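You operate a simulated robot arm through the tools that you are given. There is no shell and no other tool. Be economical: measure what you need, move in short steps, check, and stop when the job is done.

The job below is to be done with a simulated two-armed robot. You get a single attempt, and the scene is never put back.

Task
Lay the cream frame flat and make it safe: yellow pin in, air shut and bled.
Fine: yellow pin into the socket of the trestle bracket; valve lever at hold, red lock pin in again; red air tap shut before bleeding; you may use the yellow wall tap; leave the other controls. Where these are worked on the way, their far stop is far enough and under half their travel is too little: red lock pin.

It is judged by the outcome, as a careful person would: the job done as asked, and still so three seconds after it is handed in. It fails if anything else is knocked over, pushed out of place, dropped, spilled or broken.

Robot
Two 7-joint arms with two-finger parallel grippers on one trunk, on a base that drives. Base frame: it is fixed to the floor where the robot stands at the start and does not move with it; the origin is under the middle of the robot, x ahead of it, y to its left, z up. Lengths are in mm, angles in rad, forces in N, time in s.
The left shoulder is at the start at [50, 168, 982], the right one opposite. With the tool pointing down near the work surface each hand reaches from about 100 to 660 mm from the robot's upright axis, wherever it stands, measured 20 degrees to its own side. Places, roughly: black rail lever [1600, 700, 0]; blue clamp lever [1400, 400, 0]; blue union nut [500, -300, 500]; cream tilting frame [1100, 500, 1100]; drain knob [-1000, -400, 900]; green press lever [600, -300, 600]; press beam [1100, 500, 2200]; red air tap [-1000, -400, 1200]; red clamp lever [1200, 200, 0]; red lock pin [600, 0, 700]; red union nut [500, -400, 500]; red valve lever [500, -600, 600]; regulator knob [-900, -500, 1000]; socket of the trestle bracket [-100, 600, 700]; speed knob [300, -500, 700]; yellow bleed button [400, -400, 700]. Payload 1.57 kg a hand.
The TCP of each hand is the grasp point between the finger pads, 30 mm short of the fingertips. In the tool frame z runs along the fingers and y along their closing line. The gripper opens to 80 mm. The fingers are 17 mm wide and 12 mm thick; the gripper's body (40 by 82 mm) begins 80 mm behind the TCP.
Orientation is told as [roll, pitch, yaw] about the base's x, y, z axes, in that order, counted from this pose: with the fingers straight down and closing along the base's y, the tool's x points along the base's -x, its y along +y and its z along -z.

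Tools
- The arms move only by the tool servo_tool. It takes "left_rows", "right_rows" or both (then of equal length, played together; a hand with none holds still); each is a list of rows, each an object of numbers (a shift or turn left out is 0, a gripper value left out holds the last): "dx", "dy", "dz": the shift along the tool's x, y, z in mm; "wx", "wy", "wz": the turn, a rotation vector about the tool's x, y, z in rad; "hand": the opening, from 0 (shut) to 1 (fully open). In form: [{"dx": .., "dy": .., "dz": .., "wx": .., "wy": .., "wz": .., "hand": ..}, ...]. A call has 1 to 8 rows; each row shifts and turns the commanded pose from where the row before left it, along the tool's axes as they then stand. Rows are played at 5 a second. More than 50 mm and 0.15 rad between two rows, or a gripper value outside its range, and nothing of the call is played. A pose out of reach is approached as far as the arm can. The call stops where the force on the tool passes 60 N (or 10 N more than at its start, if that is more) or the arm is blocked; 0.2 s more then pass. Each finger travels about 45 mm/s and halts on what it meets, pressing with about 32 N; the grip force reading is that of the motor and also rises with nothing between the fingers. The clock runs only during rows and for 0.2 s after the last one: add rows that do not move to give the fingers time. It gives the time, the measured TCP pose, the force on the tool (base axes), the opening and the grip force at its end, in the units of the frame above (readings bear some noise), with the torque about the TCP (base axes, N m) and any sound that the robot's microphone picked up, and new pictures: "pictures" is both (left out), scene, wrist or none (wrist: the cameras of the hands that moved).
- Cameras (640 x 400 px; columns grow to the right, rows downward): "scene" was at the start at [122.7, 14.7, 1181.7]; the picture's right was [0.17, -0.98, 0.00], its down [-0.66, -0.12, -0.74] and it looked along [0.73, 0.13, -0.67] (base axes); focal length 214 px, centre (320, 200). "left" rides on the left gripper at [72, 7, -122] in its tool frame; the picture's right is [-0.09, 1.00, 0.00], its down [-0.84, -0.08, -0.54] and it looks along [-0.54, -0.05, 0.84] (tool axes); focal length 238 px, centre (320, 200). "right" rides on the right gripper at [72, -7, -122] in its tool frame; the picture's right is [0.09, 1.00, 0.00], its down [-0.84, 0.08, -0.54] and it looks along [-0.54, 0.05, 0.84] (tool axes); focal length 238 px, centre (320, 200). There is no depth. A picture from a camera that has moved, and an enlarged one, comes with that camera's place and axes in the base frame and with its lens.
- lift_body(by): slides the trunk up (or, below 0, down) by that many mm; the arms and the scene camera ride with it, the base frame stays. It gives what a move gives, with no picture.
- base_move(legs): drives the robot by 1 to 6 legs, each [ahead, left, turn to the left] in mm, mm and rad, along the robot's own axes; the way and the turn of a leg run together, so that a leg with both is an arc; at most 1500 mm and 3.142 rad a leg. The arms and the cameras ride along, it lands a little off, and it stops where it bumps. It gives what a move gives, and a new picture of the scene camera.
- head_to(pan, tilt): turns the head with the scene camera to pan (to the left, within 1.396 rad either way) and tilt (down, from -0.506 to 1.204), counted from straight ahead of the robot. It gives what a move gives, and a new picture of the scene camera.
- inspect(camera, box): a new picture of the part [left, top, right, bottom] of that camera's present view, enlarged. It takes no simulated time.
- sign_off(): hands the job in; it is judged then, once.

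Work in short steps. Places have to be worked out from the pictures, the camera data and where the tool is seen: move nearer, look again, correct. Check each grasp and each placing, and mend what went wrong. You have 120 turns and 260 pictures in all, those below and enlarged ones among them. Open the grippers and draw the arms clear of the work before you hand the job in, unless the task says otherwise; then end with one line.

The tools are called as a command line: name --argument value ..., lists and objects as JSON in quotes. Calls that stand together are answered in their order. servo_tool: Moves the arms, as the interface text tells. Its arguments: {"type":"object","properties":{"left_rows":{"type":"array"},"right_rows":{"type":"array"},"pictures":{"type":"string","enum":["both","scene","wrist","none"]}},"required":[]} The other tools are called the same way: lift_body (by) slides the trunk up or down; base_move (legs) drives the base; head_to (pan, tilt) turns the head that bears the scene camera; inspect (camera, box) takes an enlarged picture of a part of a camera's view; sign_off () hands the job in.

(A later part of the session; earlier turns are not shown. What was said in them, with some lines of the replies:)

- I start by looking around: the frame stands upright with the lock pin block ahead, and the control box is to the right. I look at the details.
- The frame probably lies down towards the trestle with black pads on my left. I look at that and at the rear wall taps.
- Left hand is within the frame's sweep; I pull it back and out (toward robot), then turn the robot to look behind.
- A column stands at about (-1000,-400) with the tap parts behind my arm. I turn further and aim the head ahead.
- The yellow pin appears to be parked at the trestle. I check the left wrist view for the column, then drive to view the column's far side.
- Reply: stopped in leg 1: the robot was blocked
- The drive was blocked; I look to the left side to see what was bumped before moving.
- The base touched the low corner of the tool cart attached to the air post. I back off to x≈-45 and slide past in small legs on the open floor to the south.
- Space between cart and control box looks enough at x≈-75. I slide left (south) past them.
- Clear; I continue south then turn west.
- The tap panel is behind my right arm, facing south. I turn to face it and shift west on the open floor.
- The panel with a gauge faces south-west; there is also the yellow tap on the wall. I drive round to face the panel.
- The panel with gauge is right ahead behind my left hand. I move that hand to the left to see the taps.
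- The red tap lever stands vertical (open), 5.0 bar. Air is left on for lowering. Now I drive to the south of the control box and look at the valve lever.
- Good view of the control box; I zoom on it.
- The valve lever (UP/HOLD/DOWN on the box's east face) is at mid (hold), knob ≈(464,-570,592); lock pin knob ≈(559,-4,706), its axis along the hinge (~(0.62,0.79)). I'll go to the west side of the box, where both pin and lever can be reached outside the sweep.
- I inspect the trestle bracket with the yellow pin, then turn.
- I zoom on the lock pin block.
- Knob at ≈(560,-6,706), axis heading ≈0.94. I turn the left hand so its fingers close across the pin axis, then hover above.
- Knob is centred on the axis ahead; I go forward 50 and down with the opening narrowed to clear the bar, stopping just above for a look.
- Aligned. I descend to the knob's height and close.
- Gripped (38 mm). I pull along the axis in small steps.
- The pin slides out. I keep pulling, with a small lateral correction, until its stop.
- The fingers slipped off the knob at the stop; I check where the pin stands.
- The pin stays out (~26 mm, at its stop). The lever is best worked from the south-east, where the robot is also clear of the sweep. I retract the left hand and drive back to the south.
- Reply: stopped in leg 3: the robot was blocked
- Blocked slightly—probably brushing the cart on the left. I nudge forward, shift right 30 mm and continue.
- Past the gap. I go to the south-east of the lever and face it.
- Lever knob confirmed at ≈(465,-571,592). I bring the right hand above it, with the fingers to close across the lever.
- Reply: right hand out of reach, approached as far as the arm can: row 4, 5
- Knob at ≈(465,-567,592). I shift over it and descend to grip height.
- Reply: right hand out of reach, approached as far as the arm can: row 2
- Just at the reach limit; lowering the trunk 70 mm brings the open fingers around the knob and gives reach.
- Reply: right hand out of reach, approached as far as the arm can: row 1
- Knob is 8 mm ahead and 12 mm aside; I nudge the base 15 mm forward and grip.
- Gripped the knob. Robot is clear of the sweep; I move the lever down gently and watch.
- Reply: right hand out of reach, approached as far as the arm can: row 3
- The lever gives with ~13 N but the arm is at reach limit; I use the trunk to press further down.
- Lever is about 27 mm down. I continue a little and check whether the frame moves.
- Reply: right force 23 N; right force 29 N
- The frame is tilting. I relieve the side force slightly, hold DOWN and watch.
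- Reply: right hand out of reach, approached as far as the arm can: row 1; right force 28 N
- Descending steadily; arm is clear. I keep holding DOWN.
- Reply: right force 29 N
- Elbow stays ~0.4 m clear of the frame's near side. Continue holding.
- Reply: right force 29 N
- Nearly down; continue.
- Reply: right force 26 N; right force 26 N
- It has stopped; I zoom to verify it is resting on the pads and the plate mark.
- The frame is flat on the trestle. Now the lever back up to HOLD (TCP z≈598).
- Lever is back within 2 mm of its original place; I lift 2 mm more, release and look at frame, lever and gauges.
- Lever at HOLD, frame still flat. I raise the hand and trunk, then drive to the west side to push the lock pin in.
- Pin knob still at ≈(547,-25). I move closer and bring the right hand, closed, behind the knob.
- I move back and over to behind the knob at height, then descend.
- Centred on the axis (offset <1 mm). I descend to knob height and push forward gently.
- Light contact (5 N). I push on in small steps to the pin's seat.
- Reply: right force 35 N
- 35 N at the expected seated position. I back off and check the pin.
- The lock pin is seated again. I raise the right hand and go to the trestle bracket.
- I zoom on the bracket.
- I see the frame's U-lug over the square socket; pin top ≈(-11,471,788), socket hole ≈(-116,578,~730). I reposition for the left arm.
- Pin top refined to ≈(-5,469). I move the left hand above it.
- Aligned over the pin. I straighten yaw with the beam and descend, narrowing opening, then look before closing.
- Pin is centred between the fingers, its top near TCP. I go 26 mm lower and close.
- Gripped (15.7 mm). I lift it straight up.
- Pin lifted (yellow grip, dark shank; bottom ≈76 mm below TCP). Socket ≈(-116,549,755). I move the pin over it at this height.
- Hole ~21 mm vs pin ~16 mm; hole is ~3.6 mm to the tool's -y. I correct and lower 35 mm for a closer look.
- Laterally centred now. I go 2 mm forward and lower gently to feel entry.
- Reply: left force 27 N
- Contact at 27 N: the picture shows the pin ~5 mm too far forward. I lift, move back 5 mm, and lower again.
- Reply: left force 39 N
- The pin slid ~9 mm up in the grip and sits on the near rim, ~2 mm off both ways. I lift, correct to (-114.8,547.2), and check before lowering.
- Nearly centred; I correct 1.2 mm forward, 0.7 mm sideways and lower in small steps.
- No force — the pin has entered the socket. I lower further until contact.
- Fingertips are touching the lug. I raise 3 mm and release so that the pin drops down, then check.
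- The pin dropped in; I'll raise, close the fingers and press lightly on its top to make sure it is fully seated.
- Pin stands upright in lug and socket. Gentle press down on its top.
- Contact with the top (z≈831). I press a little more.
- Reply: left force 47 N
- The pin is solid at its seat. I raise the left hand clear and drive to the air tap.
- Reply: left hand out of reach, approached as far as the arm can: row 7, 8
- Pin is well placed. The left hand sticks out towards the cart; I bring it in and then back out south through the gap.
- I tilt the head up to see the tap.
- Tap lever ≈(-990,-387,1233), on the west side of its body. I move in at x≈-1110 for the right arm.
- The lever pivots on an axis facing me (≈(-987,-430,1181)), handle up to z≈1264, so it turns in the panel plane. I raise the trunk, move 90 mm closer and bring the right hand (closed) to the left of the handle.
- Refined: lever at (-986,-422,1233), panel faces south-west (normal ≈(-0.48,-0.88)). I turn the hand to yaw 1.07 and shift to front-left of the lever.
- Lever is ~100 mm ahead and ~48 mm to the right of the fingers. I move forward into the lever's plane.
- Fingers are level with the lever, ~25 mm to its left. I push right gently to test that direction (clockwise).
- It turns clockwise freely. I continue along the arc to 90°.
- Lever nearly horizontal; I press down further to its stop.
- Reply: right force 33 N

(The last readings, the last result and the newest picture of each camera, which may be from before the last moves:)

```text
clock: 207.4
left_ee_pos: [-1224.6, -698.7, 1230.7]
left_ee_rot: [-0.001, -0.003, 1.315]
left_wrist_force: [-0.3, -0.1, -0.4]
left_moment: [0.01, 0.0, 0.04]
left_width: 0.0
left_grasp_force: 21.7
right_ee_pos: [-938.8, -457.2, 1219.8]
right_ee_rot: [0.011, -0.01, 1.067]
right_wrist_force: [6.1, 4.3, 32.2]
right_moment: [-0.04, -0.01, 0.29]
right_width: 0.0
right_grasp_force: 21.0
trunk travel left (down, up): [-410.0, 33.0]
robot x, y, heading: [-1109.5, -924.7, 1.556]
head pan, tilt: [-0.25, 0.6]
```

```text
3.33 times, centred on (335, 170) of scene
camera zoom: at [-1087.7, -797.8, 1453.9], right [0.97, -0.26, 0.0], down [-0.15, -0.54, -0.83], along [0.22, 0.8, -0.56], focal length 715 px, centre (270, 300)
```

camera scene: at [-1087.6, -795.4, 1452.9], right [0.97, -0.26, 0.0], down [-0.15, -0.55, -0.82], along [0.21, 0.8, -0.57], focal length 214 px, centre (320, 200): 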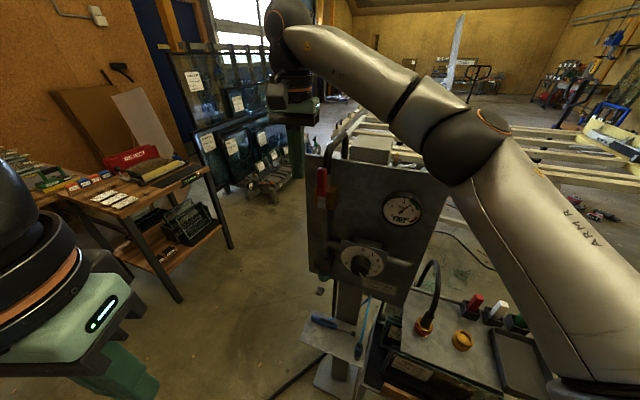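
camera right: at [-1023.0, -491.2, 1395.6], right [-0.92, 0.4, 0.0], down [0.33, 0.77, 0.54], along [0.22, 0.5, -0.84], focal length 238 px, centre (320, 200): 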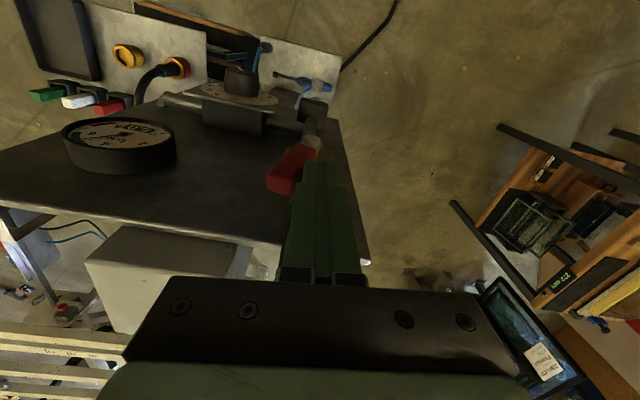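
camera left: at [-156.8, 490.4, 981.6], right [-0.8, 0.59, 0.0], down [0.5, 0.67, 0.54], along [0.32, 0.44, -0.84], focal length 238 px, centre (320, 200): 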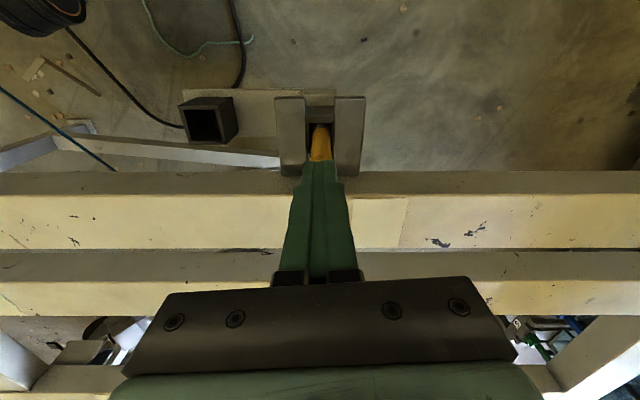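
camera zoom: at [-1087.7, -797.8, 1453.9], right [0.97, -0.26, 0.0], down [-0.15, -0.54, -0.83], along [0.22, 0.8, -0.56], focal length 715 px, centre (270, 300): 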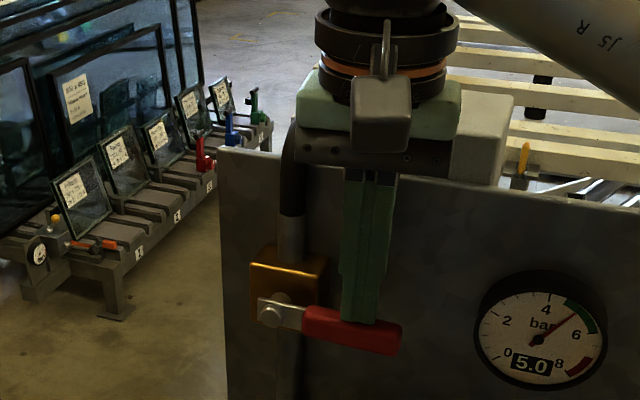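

Tap lever is at its stop, shut. I withdraw and drive back to the control box for bleeding.

servo_tool --right_rows '[{"dz": -40}, {"dz": -40}, {"dx": 40}, {"dx": 40}, {"dx": 40}, {"dx": 40}]' --pictures "scene"

base_move --legs '[[-320, 0, 0], [0, -700, 0], [0, -700, 0]]'

lift_body --by -260

```text
clock: 208.8
left_ee_pos: [-1225.0, -697.2, 1230.3]
left_ee_rot: [0.002, -0.003, 1.316]
left_wrist_force: [-0.1, -0.5, 0.6]
left_moment: [0.02, -0.03, -0.01]
left_width: 0.0
left_grasp_force: 20.9
right_ee_pos: [-1016.1, -598.6, 1292.9]
right_ee_rot: [0.0, -0.003, 1.069]
right_wrist_force: [-1.1, -0.5, 0.5]
right_moment: [0.01, 0.0, 0.02]
right_width: 0.1
right_grasp_force: 21.5
trunk travel left (down, up): [-410.0, 33.0]
robot x, y, heading: [-1116.2, -923.8, 1.555]
head pan, tilt: [-0.25, 0.6]
camera scene: at [-1088.2, -796.2, 1453.1], right [0.97, -0.26, 0.0], down [-0.15, -0.55, -0.83], along [0.22, 0.8, -0.56], focal length 214 px, centre (320, 200)
```

scene: 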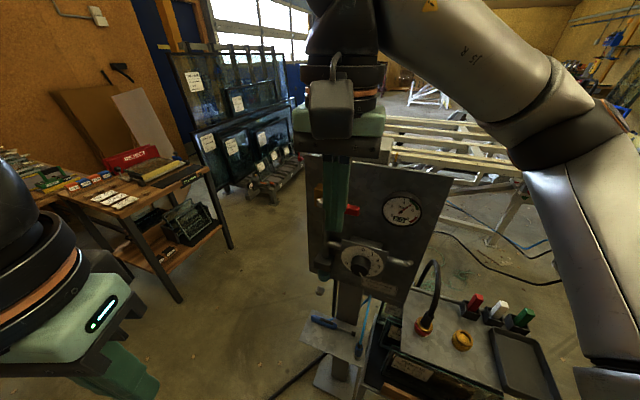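

```text
clock: 217.8
left_ee_pos: [177.0, -1037.2, 1230.5]
left_ee_rot: [0.001, -0.001, 1.322]
left_wrist_force: [0.0, -0.3, -0.9]
left_moment: [-0.01, 0.02, 0.0]
left_width: 0.2
left_grasp_force: 21.2
right_ee_pos: [384.9, -937.6, 1292.8]
right_ee_rot: [0.0, -0.003, 1.074]
right_wrist_force: [-0.6, 0.5, -0.1]
right_moment: [0.01, 0.0, 0.05]
right_width: 0.0
right_grasp_force: 21.3
trunk travel left (down, up): [-410.0, 33.0]
robot x, y, heading: [290.7, -1261.8, 1.557]
head pan, tilt: [-0.25, 0.6]
camera scene: at [313.8, -1135.6, 1453.0], right [0.97, -0.26, 0.0], down [-0.15, -0.55, -0.83], along [0.21, 0.8, -0.56], focal length 214 px, centre (320, 200)
```

scene: 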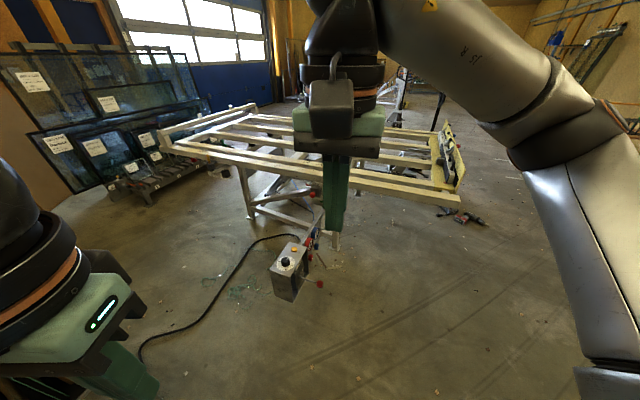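

```text
clock: 220.5
left_ee_pos: [176.2, -1036.7, 968.5]
left_ee_rot: [0.001, -0.003, 1.321]
left_wrist_force: [0.0, 0.6, 0.4]
left_moment: [-0.05, 0.0, -0.01]
left_width: 0.0
left_grasp_force: 21.3
right_ee_pos: [385.0, -937.3, 1033.0]
right_ee_rot: [0.0, -0.002, 1.073]
right_wrist_force: [0.0, -0.5, 0.8]
right_moment: [-0.01, -0.01, -0.01]
right_width: 0.2
right_grasp_force: 21.2
trunk travel left (down, up): [-150.0, 293.0]
robot x, y, heading: [292.9, -1259.4, 1.556]
head pan, tilt: [-0.25, 0.6]
```

I move forward 230 mm and bring the right hand (closed) above the yellow bleed button ≈(374,-430,~695).

base_move --legs '[[230, 0, 0]]'

servo_tool --right_rows '[{"dx": -40, "dy": 23}, {"dx": -40, "dy": 23}, {"dx": -40, "dy": 23}, {"dx": -40, "dy": 23}, {"dx": -38, "dy": 23}, {"dx": -30, "dy": 20, "dz": 20}, {"dz": 45}, {"dz": 45}]' --pictures "wrist"

```text
clock: 222.2
left_ee_pos: [178.0, -808.7, 968.6]
left_ee_rot: [0.0, -0.002, 1.321]
left_wrist_force: [0.6, 0.1, 0.1]
left_moment: [-0.01, -0.03, 0.02]
left_width: 0.0
left_grasp_force: 21.2
right_ee_pos: [387.5, -708.0, 1034.1]
right_ee_rot: [0.0, -0.002, 1.074]
right_wrist_force: [-0.5, -0.7, -0.5]
right_moment: [0.01, 0.0, -0.02]
right_width: 0.0
right_grasp_force: 21.4
trunk travel left (down, up): [-150.0, 293.0]
robot x, y, heading: [295.6, -1034.8, 1.563]
head pan, tilt: [-0.25, 0.6]
camera scene: at [315.8, -905.9, 1193.0], right [0.97, -0.26, 0.0], down [-0.15, -0.55, -0.82], along [0.21, 0.8, -0.57], focal length 214 px, centre (320, 200)
```

scene: 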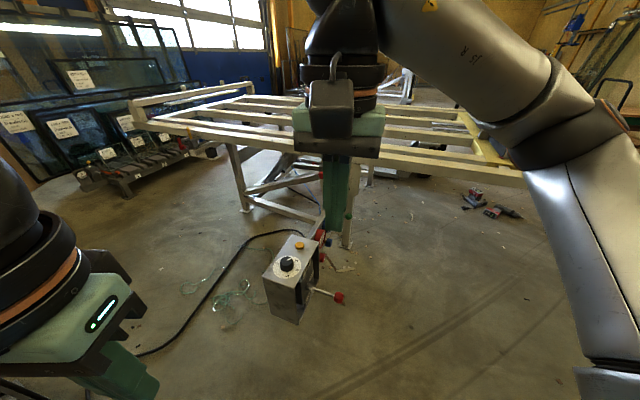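

```text
clock: 224.0
left_ee_pos: [179.3, -807.8, 969.5]
left_ee_rot: [0.0, -0.003, 1.32]
left_wrist_force: [0.1, 0.1, -0.3]
left_moment: [-0.01, 0.0, 0.01]
left_width: 0.0
left_grasp_force: 20.9
right_ee_pos: [383.1, -471.7, 916.0]
right_ee_rot: [-0.001, -0.002, 1.073]
right_wrist_force: [-0.2, 0.1, -0.8]
right_moment: [0.0, -0.01, -0.02]
right_width: 0.1
right_grasp_force: 21.2
right hand out of reach, approached as far as the arm can: row 5, 6
trunk travel left (down, up): [-150.0, 293.0]
robot x, y, heading: [291.6, -1031.3, 1.56]
head pan, tilt: [-0.25, 0.6]
camera right: at [353.8, -536.3, 1037.6], right [-0.92, 0.39, 0.0], down [0.33, 0.77, 0.54], along [0.21, 0.5, -0.84], focal length 238 px, centre (320, 200)
```

right: 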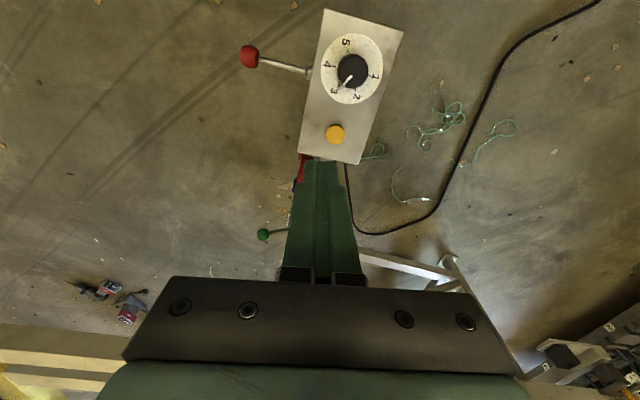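

Button confirmed at (375,-428,~695). I nudge the base forward and lower the trunk to get reach.

base_move --legs '[[50, 0, 0]]'

lift_body --by -110

servo_tool --right_rows '[{"dx": 9, "dy": 5}, {"dz": 30}]' --pictures "wrist"

```text
clock: 224.9
left_ee_pos: [180.1, -757.4, 969.8]
left_ee_rot: [0.0, -0.002, 1.319]
left_wrist_force: [0.4, 0.0, -0.6]
left_moment: [-0.02, -0.01, 0.01]
left_width: 0.0
left_grasp_force: 21.6
right_ee_pos: [383.4, -421.8, 915.8]
right_ee_rot: [0.0, -0.001, 1.072]
right_wrist_force: [0.7, 0.0, -0.2]
right_moment: [0.0, 0.0, 0.02]
right_width: 0.0
right_grasp_force: 21.2
trunk travel left (down, up): [-150.0, 293.0]
robot x, y, heading: [293.3, -982.2, 1.563]
head pan, tilt: [-0.25, 0.6]
camera scene: at [316.4, -856.2, 1192.9], right [0.97, -0.26, 0.0], down [-0.15, -0.55, -0.82], along [0.21, 0.8, -0.57], focal length 214 px, centre (320, 200)
```

scene: 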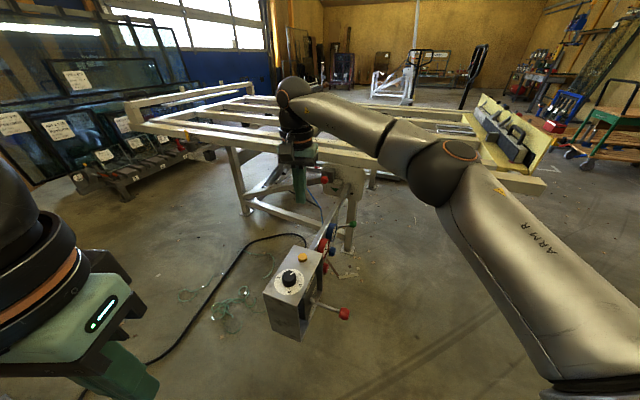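

```text
clock: 226.3
left_ee_pos: [179.4, -757.4, 859.7]
left_ee_rot: [0.0, -0.002, 1.319]
left_wrist_force: [0.3, -0.3, -0.4]
left_moment: [-0.02, -0.01, 0.01]
left_width: 0.0
left_grasp_force: 21.7
right_ee_pos: [382.6, -422.1, 806.1]
right_ee_rot: [-0.001, -0.003, 1.074]
right_wrist_force: [0.5, -0.2, 1.2]
right_moment: [0.0, -0.02, 0.03]
right_width: 0.1
right_grasp_force: 21.5
trunk travel left (down, up): [-40.0, 403.0]
robot x, y, heading: [293.4, -981.2, 1.559]
head pan, tilt: [-0.25, 0.6]
```

```text
clock: 226.9
left_ee_pos: [179.1, -757.4, 859.6]
left_ee_rot: [0.0, -0.002, 1.318]
left_wrist_force: [-0.1, 0.0, -1.3]
left_moment: [0.03, -0.03, 0.01]
left_width: 0.0
left_grasp_force: 21.5
right_ee_pos: [375.2, -427.3, 775.9]
right_ee_rot: [0.0, -0.002, 1.074]
right_wrist_force: [-0.4, -0.7, -0.7]
right_moment: [0.01, 0.04, -0.02]
right_width: 0.0
right_grasp_force: 21.6
trunk travel left (down, up): [-40.0, 403.0]
robot x, y, heading: [292.3, -984.8, 1.556]
head pan, tilt: [-0.25, 0.6]
camera right: at [346.0, -492.4, 897.8], right [-0.92, 0.39, 0.0], down [0.33, 0.77, 0.54], along [0.21, 0.5, -0.84], focal length 238 px, centre (320, 200)
```

right: 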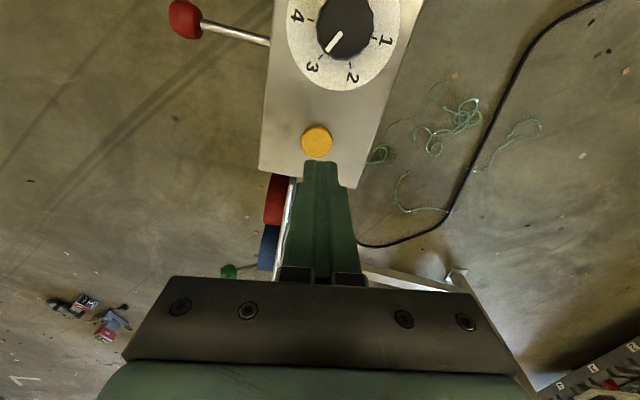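

Centred on the button. I lower and press it gently, then hold.

servo_tool --right_rows '[{"dy": -2, "dz": 30}, {"dz": 10}, {"dz": 4}, {"dz": 4}, {"dz": 4}]' --pictures "none"

```text
clock: 228.2
left_ee_pos: [178.8, -758.4, 859.0]
left_ee_rot: [0.0, -0.002, 1.319]
left_wrist_force: [-0.4, -0.1, 0.0]
left_moment: [-0.03, 0.01, -0.01]
left_width: 0.3
left_grasp_force: 21.2
right_ee_pos: [375.7, -429.5, 725.2]
right_ee_rot: [0.002, -0.003, 1.074]
right_wrist_force: [0.0, -1.4, 5.6]
right_moment: [-0.03, -0.02, 0.04]
right_width: 0.0
right_grasp_force: 21.4
trunk travel left (down, up): [-40.0, 403.0]
robot x, y, heading: [293.9, -981.7, 1.562]
head pan, tilt: [-0.25, 0.6]
heard: click
```

A click was heard at light contact; I press a bit more and hold.

servo_tool --right_rows '[{"dz": 3}, {}, {}, {}, {}, {}, {}, {}]' --pictures "wrist"

inspect --camera "scene" --box '[240, 180, 400, 360]'

```text
clock: 229.9
left_ee_pos: [179.8, -760.4, 859.6]
left_ee_rot: [-0.001, -0.003, 1.318]
left_wrist_force: [0.7, 0.4, 0.3]
left_moment: [-0.01, 0.0, 0.01]
left_width: 0.0
left_grasp_force: 21.7
right_ee_pos: [376.4, -429.5, 721.8]
right_ee_rot: [0.002, -0.005, 1.073]
right_wrist_force: [4.6, 0.0, 17.0]
right_moment: [0.0, -0.14, 0.0]
right_width: 0.0
right_grasp_force: 20.5
trunk travel left (down, up): [-40.0, 403.0]
robot x, y, heading: [293.8, -985.8, 1.562]
head pan, tilt: [-0.25, 0.6]
camera right: at [347.4, -493.7, 844.3], right [-0.92, 0.39, 0.0], down [0.33, 0.77, 0.55], along [0.21, 0.5, -0.84], focal length 238 px, centre (320, 200)
```

right: 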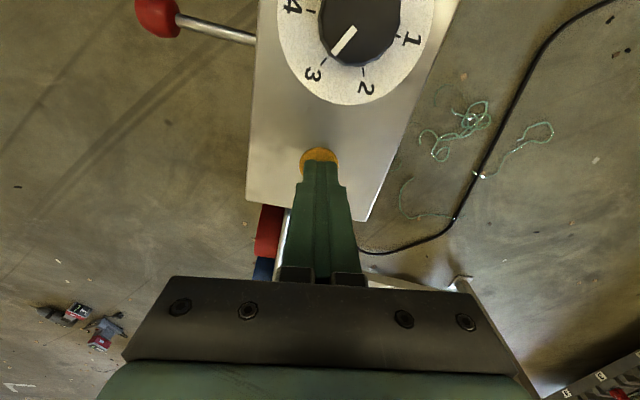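

```text
2.22 times, centred on (320, 270) of scene
camera zoom: at [316.5, -857.7, 1083.2], right [0.97, -0.26, 0.0], down [-0.15, -0.54, -0.83], along [0.21, 0.8, -0.56], focal length 477 px, centre (320, 44)
```

zoom: 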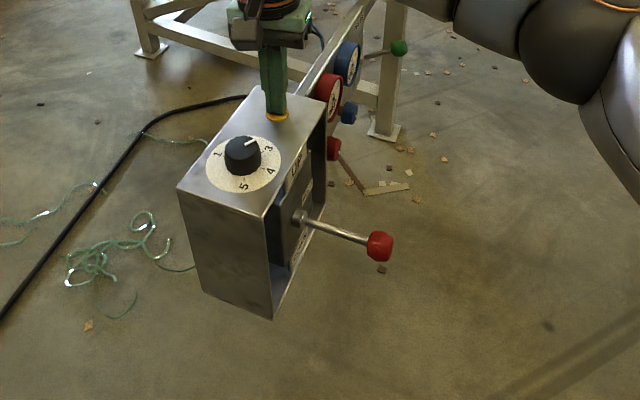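

I keep holding a few seconds more while trying to read the gauges.

servo_tool --right_rows '[{}, {}, {}, {}, {}, {}, {}, {}]' --pictures "none"

servo_tool --right_rows '[{}, {}, {}, {}, {}, {}, {}, {}]' --pictures "none"

inspect --camera "scene" --box '[310, 190, 350, 230]'

```text
clock: 231.8
left_ee_pos: [179.4, -758.3, 859.4]
left_ee_rot: [0.002, -0.005, 1.321]
left_wrist_force: [0.1, -0.2, -0.8]
left_moment: [0.03, -0.01, 0.01]
left_width: 0.0
left_grasp_force: 21.7
right_ee_pos: [376.1, -429.0, 721.8]
right_ee_rot: [0.002, -0.004, 1.073]
right_wrist_force: [5.2, 2.3, 14.9]
right_moment: [0.07, -0.15, -0.01]
right_width: 0.0
right_grasp_force: 21.2
trunk travel left (down, up): [-40.0, 403.0]
robot x, y, heading: [292.3, -978.8, 1.561]
head pan, tilt: [-0.25, 0.6]
```

```text
clock: 233.6
left_ee_pos: [179.1, -760.2, 859.2]
left_ee_rot: [0.0, -0.004, 1.321]
left_wrist_force: [0.2, 1.0, 0.6]
left_moment: [0.0, 0.02, 0.01]
left_width: 0.1
left_grasp_force: 20.9
right_ee_pos: [375.6, -429.2, 722.6]
right_ee_rot: [0.002, -0.004, 1.074]
right_wrist_force: [2.8, 2.8, 17.5]
right_moment: [0.07, -0.13, 0.0]
right_width: 0.2
right_grasp_force: 20.4
trunk travel left (down, up): [-40.0, 403.0]
robot x, y, heading: [293.7, -983.8, 1.561]
head pan, tilt: [-0.25, 0.6]
```

```text
10.00 times, centred on (330, 210) of scene
camera zoom: at [316.4, -857.6, 1083.2], right [0.97, -0.26, 0.0], down [-0.15, -0.54, -0.83], along [0.21, 0.8, -0.56], focal length 2145 px, centre (220, 100)
```

zoom: 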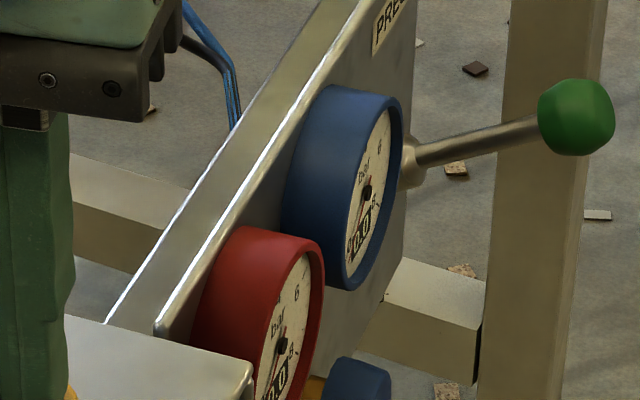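

Both gauges read 0.0. I release the button, raise the hand and back away.

servo_tool --right_rows '[{"dz": -20}, {"dz": -40}, {"dz": -45}, {"dz": -45}, {"dz": -45}, {"dx": 40}, {"dx": 40}, {"dx": 40}]' --pictures "none"

lift_body --by 110

base_move --legs '[[-200, 0, 0], [0, -260, 0.3]]'

head_to --pan 0.0 --tilt 0.5

```text
clock: 235.3
left_ee_pos: [180.0, -758.4, 859.4]
left_ee_rot: [0.0, -0.001, 1.319]
left_wrist_force: [-0.4, -0.9, -0.8]
left_moment: [-0.02, -0.01, -0.01]
left_width: 0.0
left_grasp_force: 21.2
right_ee_pos: [319.9, -540.1, 915.6]
right_ee_rot: [0.001, -0.001, 1.074]
right_wrist_force: [-0.4, 0.2, -0.4]
right_moment: [0.0, 0.01, -0.02]
right_width: 0.0
right_grasp_force: 21.4
right hand out of reach, approached as far as the arm can: row 5
trunk travel left (down, up): [-40.0, 403.0]
robot x, y, heading: [291.6, -979.9, 1.561]
head pan, tilt: [-0.25, 0.6]
```

```text
clock: 236.8
left_ee_pos: [178.7, -756.8, 968.9]
left_ee_rot: [-0.001, 0.0, 1.32]
left_wrist_force: [-0.5, -0.3, -0.4]
left_moment: [-0.01, 0.0, 0.01]
left_width: 0.2
left_grasp_force: 21.3
right_ee_pos: [318.2, -541.0, 1024.3]
right_ee_rot: [-0.001, -0.002, 1.073]
right_wrist_force: [-0.1, -0.4, 0.1]
right_moment: [0.02, 0.01, -0.01]
right_width: 0.2
right_grasp_force: 20.9
trunk travel left (down, up): [-150.0, 293.0]
robot x, y, heading: [292.0, -987.6, 1.556]
head pan, tilt: [-0.25, 0.6]
```

```text
clock: 239.8
left_ee_pos: [374.5, -963.7, 969.2]
left_ee_rot: [0.0, -0.001, 1.62]
left_wrist_force: [0.3, 0.2, -0.1]
left_moment: [0.0, 0.02, 0.0]
left_width: 0.0
left_grasp_force: 21.7
right_ee_pos: [443.8, -714.5, 1025.7]
right_ee_rot: [0.0, -0.002, 1.376]
right_wrist_force: [0.3, 0.6, -0.1]
right_moment: [0.0, 0.01, -0.03]
right_width: 0.2
right_grasp_force: 20.7
trunk travel left (down, up): [-150.0, 293.0]
robot x, y, heading: [555.2, -1148.1, 1.862]
head pan, tilt: [-0.25, 0.6]
camera scene: at [534.9, -1018.5, 1193.0], right [1.0, 0.04, 0.0], down [0.02, -0.56, -0.83], along [-0.03, 0.82, -0.56], focal length 214 px, centre (320, 200)
```

scene: 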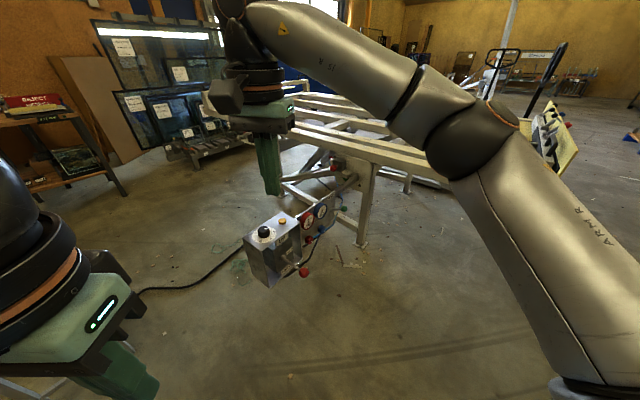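

```text
clock: 240.6
left_ee_pos: [374.9, -964.4, 969.0]
left_ee_rot: [-0.001, -0.002, 1.62]
left_wrist_force: [0.6, -0.4, 0.1]
left_moment: [-0.01, -0.01, 0.01]
left_width: 0.0
left_grasp_force: 22.0
right_ee_pos: [445.4, -713.8, 1025.6]
right_ee_rot: [-0.001, -0.002, 1.375]
right_wrist_force: [-1.1, -0.1, -0.1]
right_moment: [0.04, -0.03, 0.03]
right_width: 0.0
right_grasp_force: 21.4
trunk travel left (down, up): [-150.0, 293.0]
robot x, y, heading: [548.1, -1147.8, 1.857]
head pan, tilt: [0.0, 0.499]
camera scene: at [512.4, -1019.6, 1202.1], right [0.96, 0.28, 0.0], down [0.14, -0.46, -0.88], along [-0.25, 0.84, -0.48], focal length 214 px, centre (320, 200)
```

scene: 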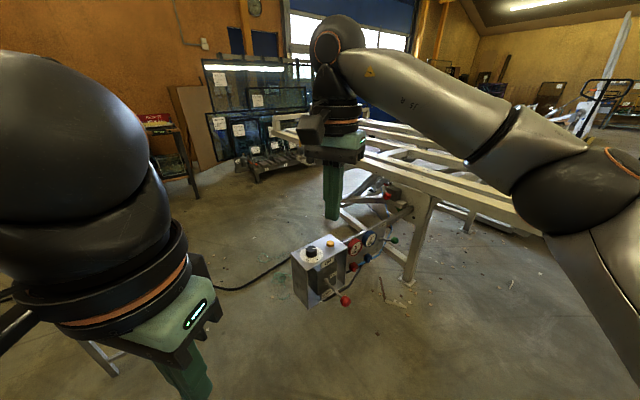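

I zoom on gauges, lever and lock pin for the final check, and open the grippers.

servo_tool --left_rows '[{"hand": 0.8}, {}, {}, {}]' --right_rows '[{"hand": 0.8}, {}, {}, {}]' --pictures "none"

inspect --camera "scene" --box '[285, 170, 425, 310]'

inspect --camera "scene" --box '[335, 215, 405, 280]'

```text
clock: 241.6
left_ee_pos: [375.1, -964.6, 969.8]
left_ee_rot: [0.0, -0.002, 1.621]
left_wrist_force: [-0.3, -0.3, 0.2]
left_moment: [0.0, 0.0, 0.03]
left_width: 63.8
left_grasp_force: 0.1
right_ee_pos: [442.8, -716.7, 1025.4]
right_ee_rot: [0.0, -0.002, 1.375]
right_wrist_force: [-0.1, 0.1, -0.8]
right_moment: [0.02, -0.02, -0.03]
right_width: 63.9
right_grasp_force: 0.1
trunk travel left (down, up): [-150.0, 293.0]
robot x, y, heading: [546.5, -1146.5, 1.854]
head pan, tilt: [0.0, 0.499]
```

```text
2.86 times, centred on (355, 240) of scene
camera zoom: at [512.3, -1019.6, 1202.1], right [0.96, 0.28, 0.0], down [0.14, -0.46, -0.88], along [-0.25, 0.84, -0.48], focal length 613 px, centre (220, 86)
```

zoom: 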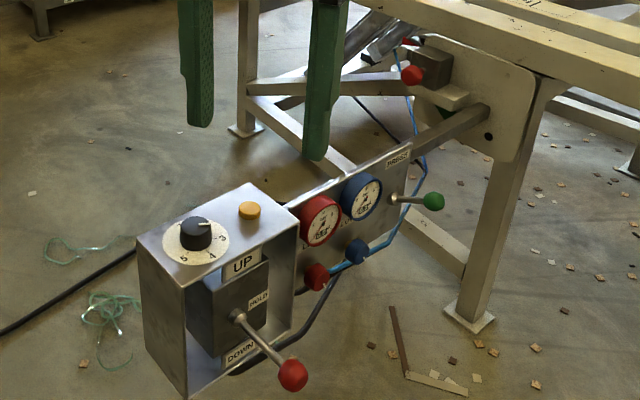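

```text
6.15 times, centred on (370, 248) of scene
camera zoom: at [512.3, -1019.6, 1202.1], right [0.96, 0.28, 0.0], down [0.14, -0.46, -0.88], along [-0.25, 0.84, -0.48], focal length 1320 px, centre (12, -92)
```

zoom: 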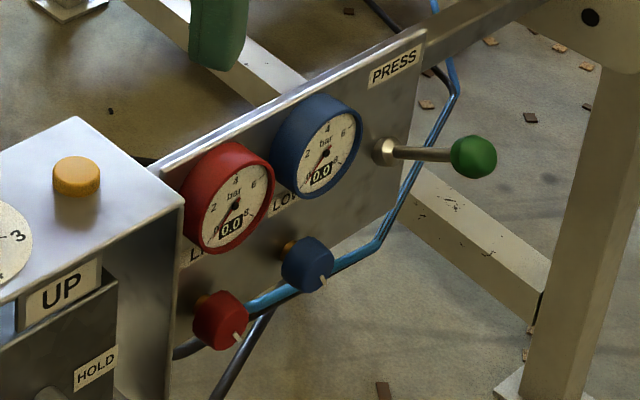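

All as wanted: gauges 0.0, lever at HOLD, lock pin in. I back off a bit and take a last look at the yellow pin and frame.

base_move --legs '[[-150, -150, 0]]'

inspect --camera "scene" --box '[200, 90, 420, 230]'

```text
clock: 243.3
left_ee_pos: [560.8, -1067.8, 969.0]
left_ee_rot: [0.001, -0.002, 1.621]
left_wrist_force: [-0.3, -0.3, -0.4]
left_moment: [0.04, 0.05, -0.02]
left_width: 64.1
left_grasp_force: 0.0
right_ee_pos: [628.1, -819.4, 1024.9]
right_ee_rot: [0.0, -0.002, 1.373]
right_wrist_force: [-0.9, 0.1, -0.3]
right_moment: [-0.01, 0.0, -0.01]
right_width: 63.9
right_grasp_force: 0.1
trunk travel left (down, up): [-150.0, 293.0]
robot x, y, heading: [735.2, -1248.5, 1.861]
head pan, tilt: [0.0, 0.499]
camera scene: at [697.0, -1122.6, 1202.1], right [0.96, 0.28, 0.0], down [0.14, -0.46, -0.88], along [-0.25, 0.84, -0.48], focal length 214 px, centre (320, 200)
```

scene: 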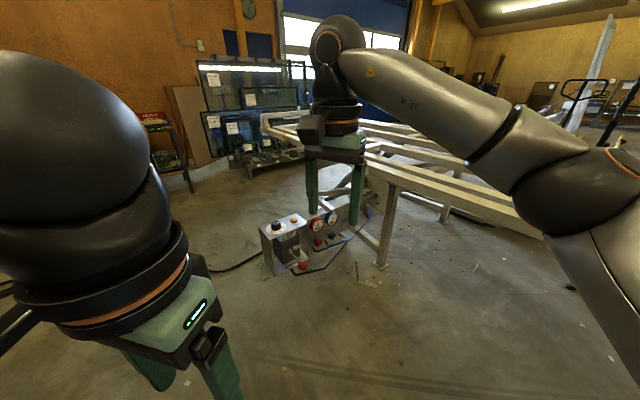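

```text
2.86 times, centred on (310, 160) of scene
camera zoom: at [697.0, -1122.6, 1202.1], right [0.96, 0.28, 0.0], down [0.14, -0.46, -0.88], along [-0.25, 0.84, -0.48], focal length 613 px, centre (349, 314)
```

zoom: 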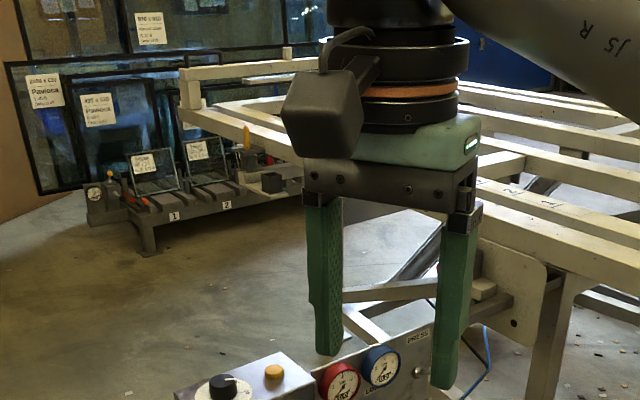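

The yellow pin stands in its socket, the frame is flat, and everything is clear; I hand in.

sign_off

```text
The job is handed in.
```

The cream frame is flat on the trestle: yellow pin in the bracket socket, valve lever at hold, red lock pin back in, red air tap shut, then the air bled until both control-box gauges read 0.0.
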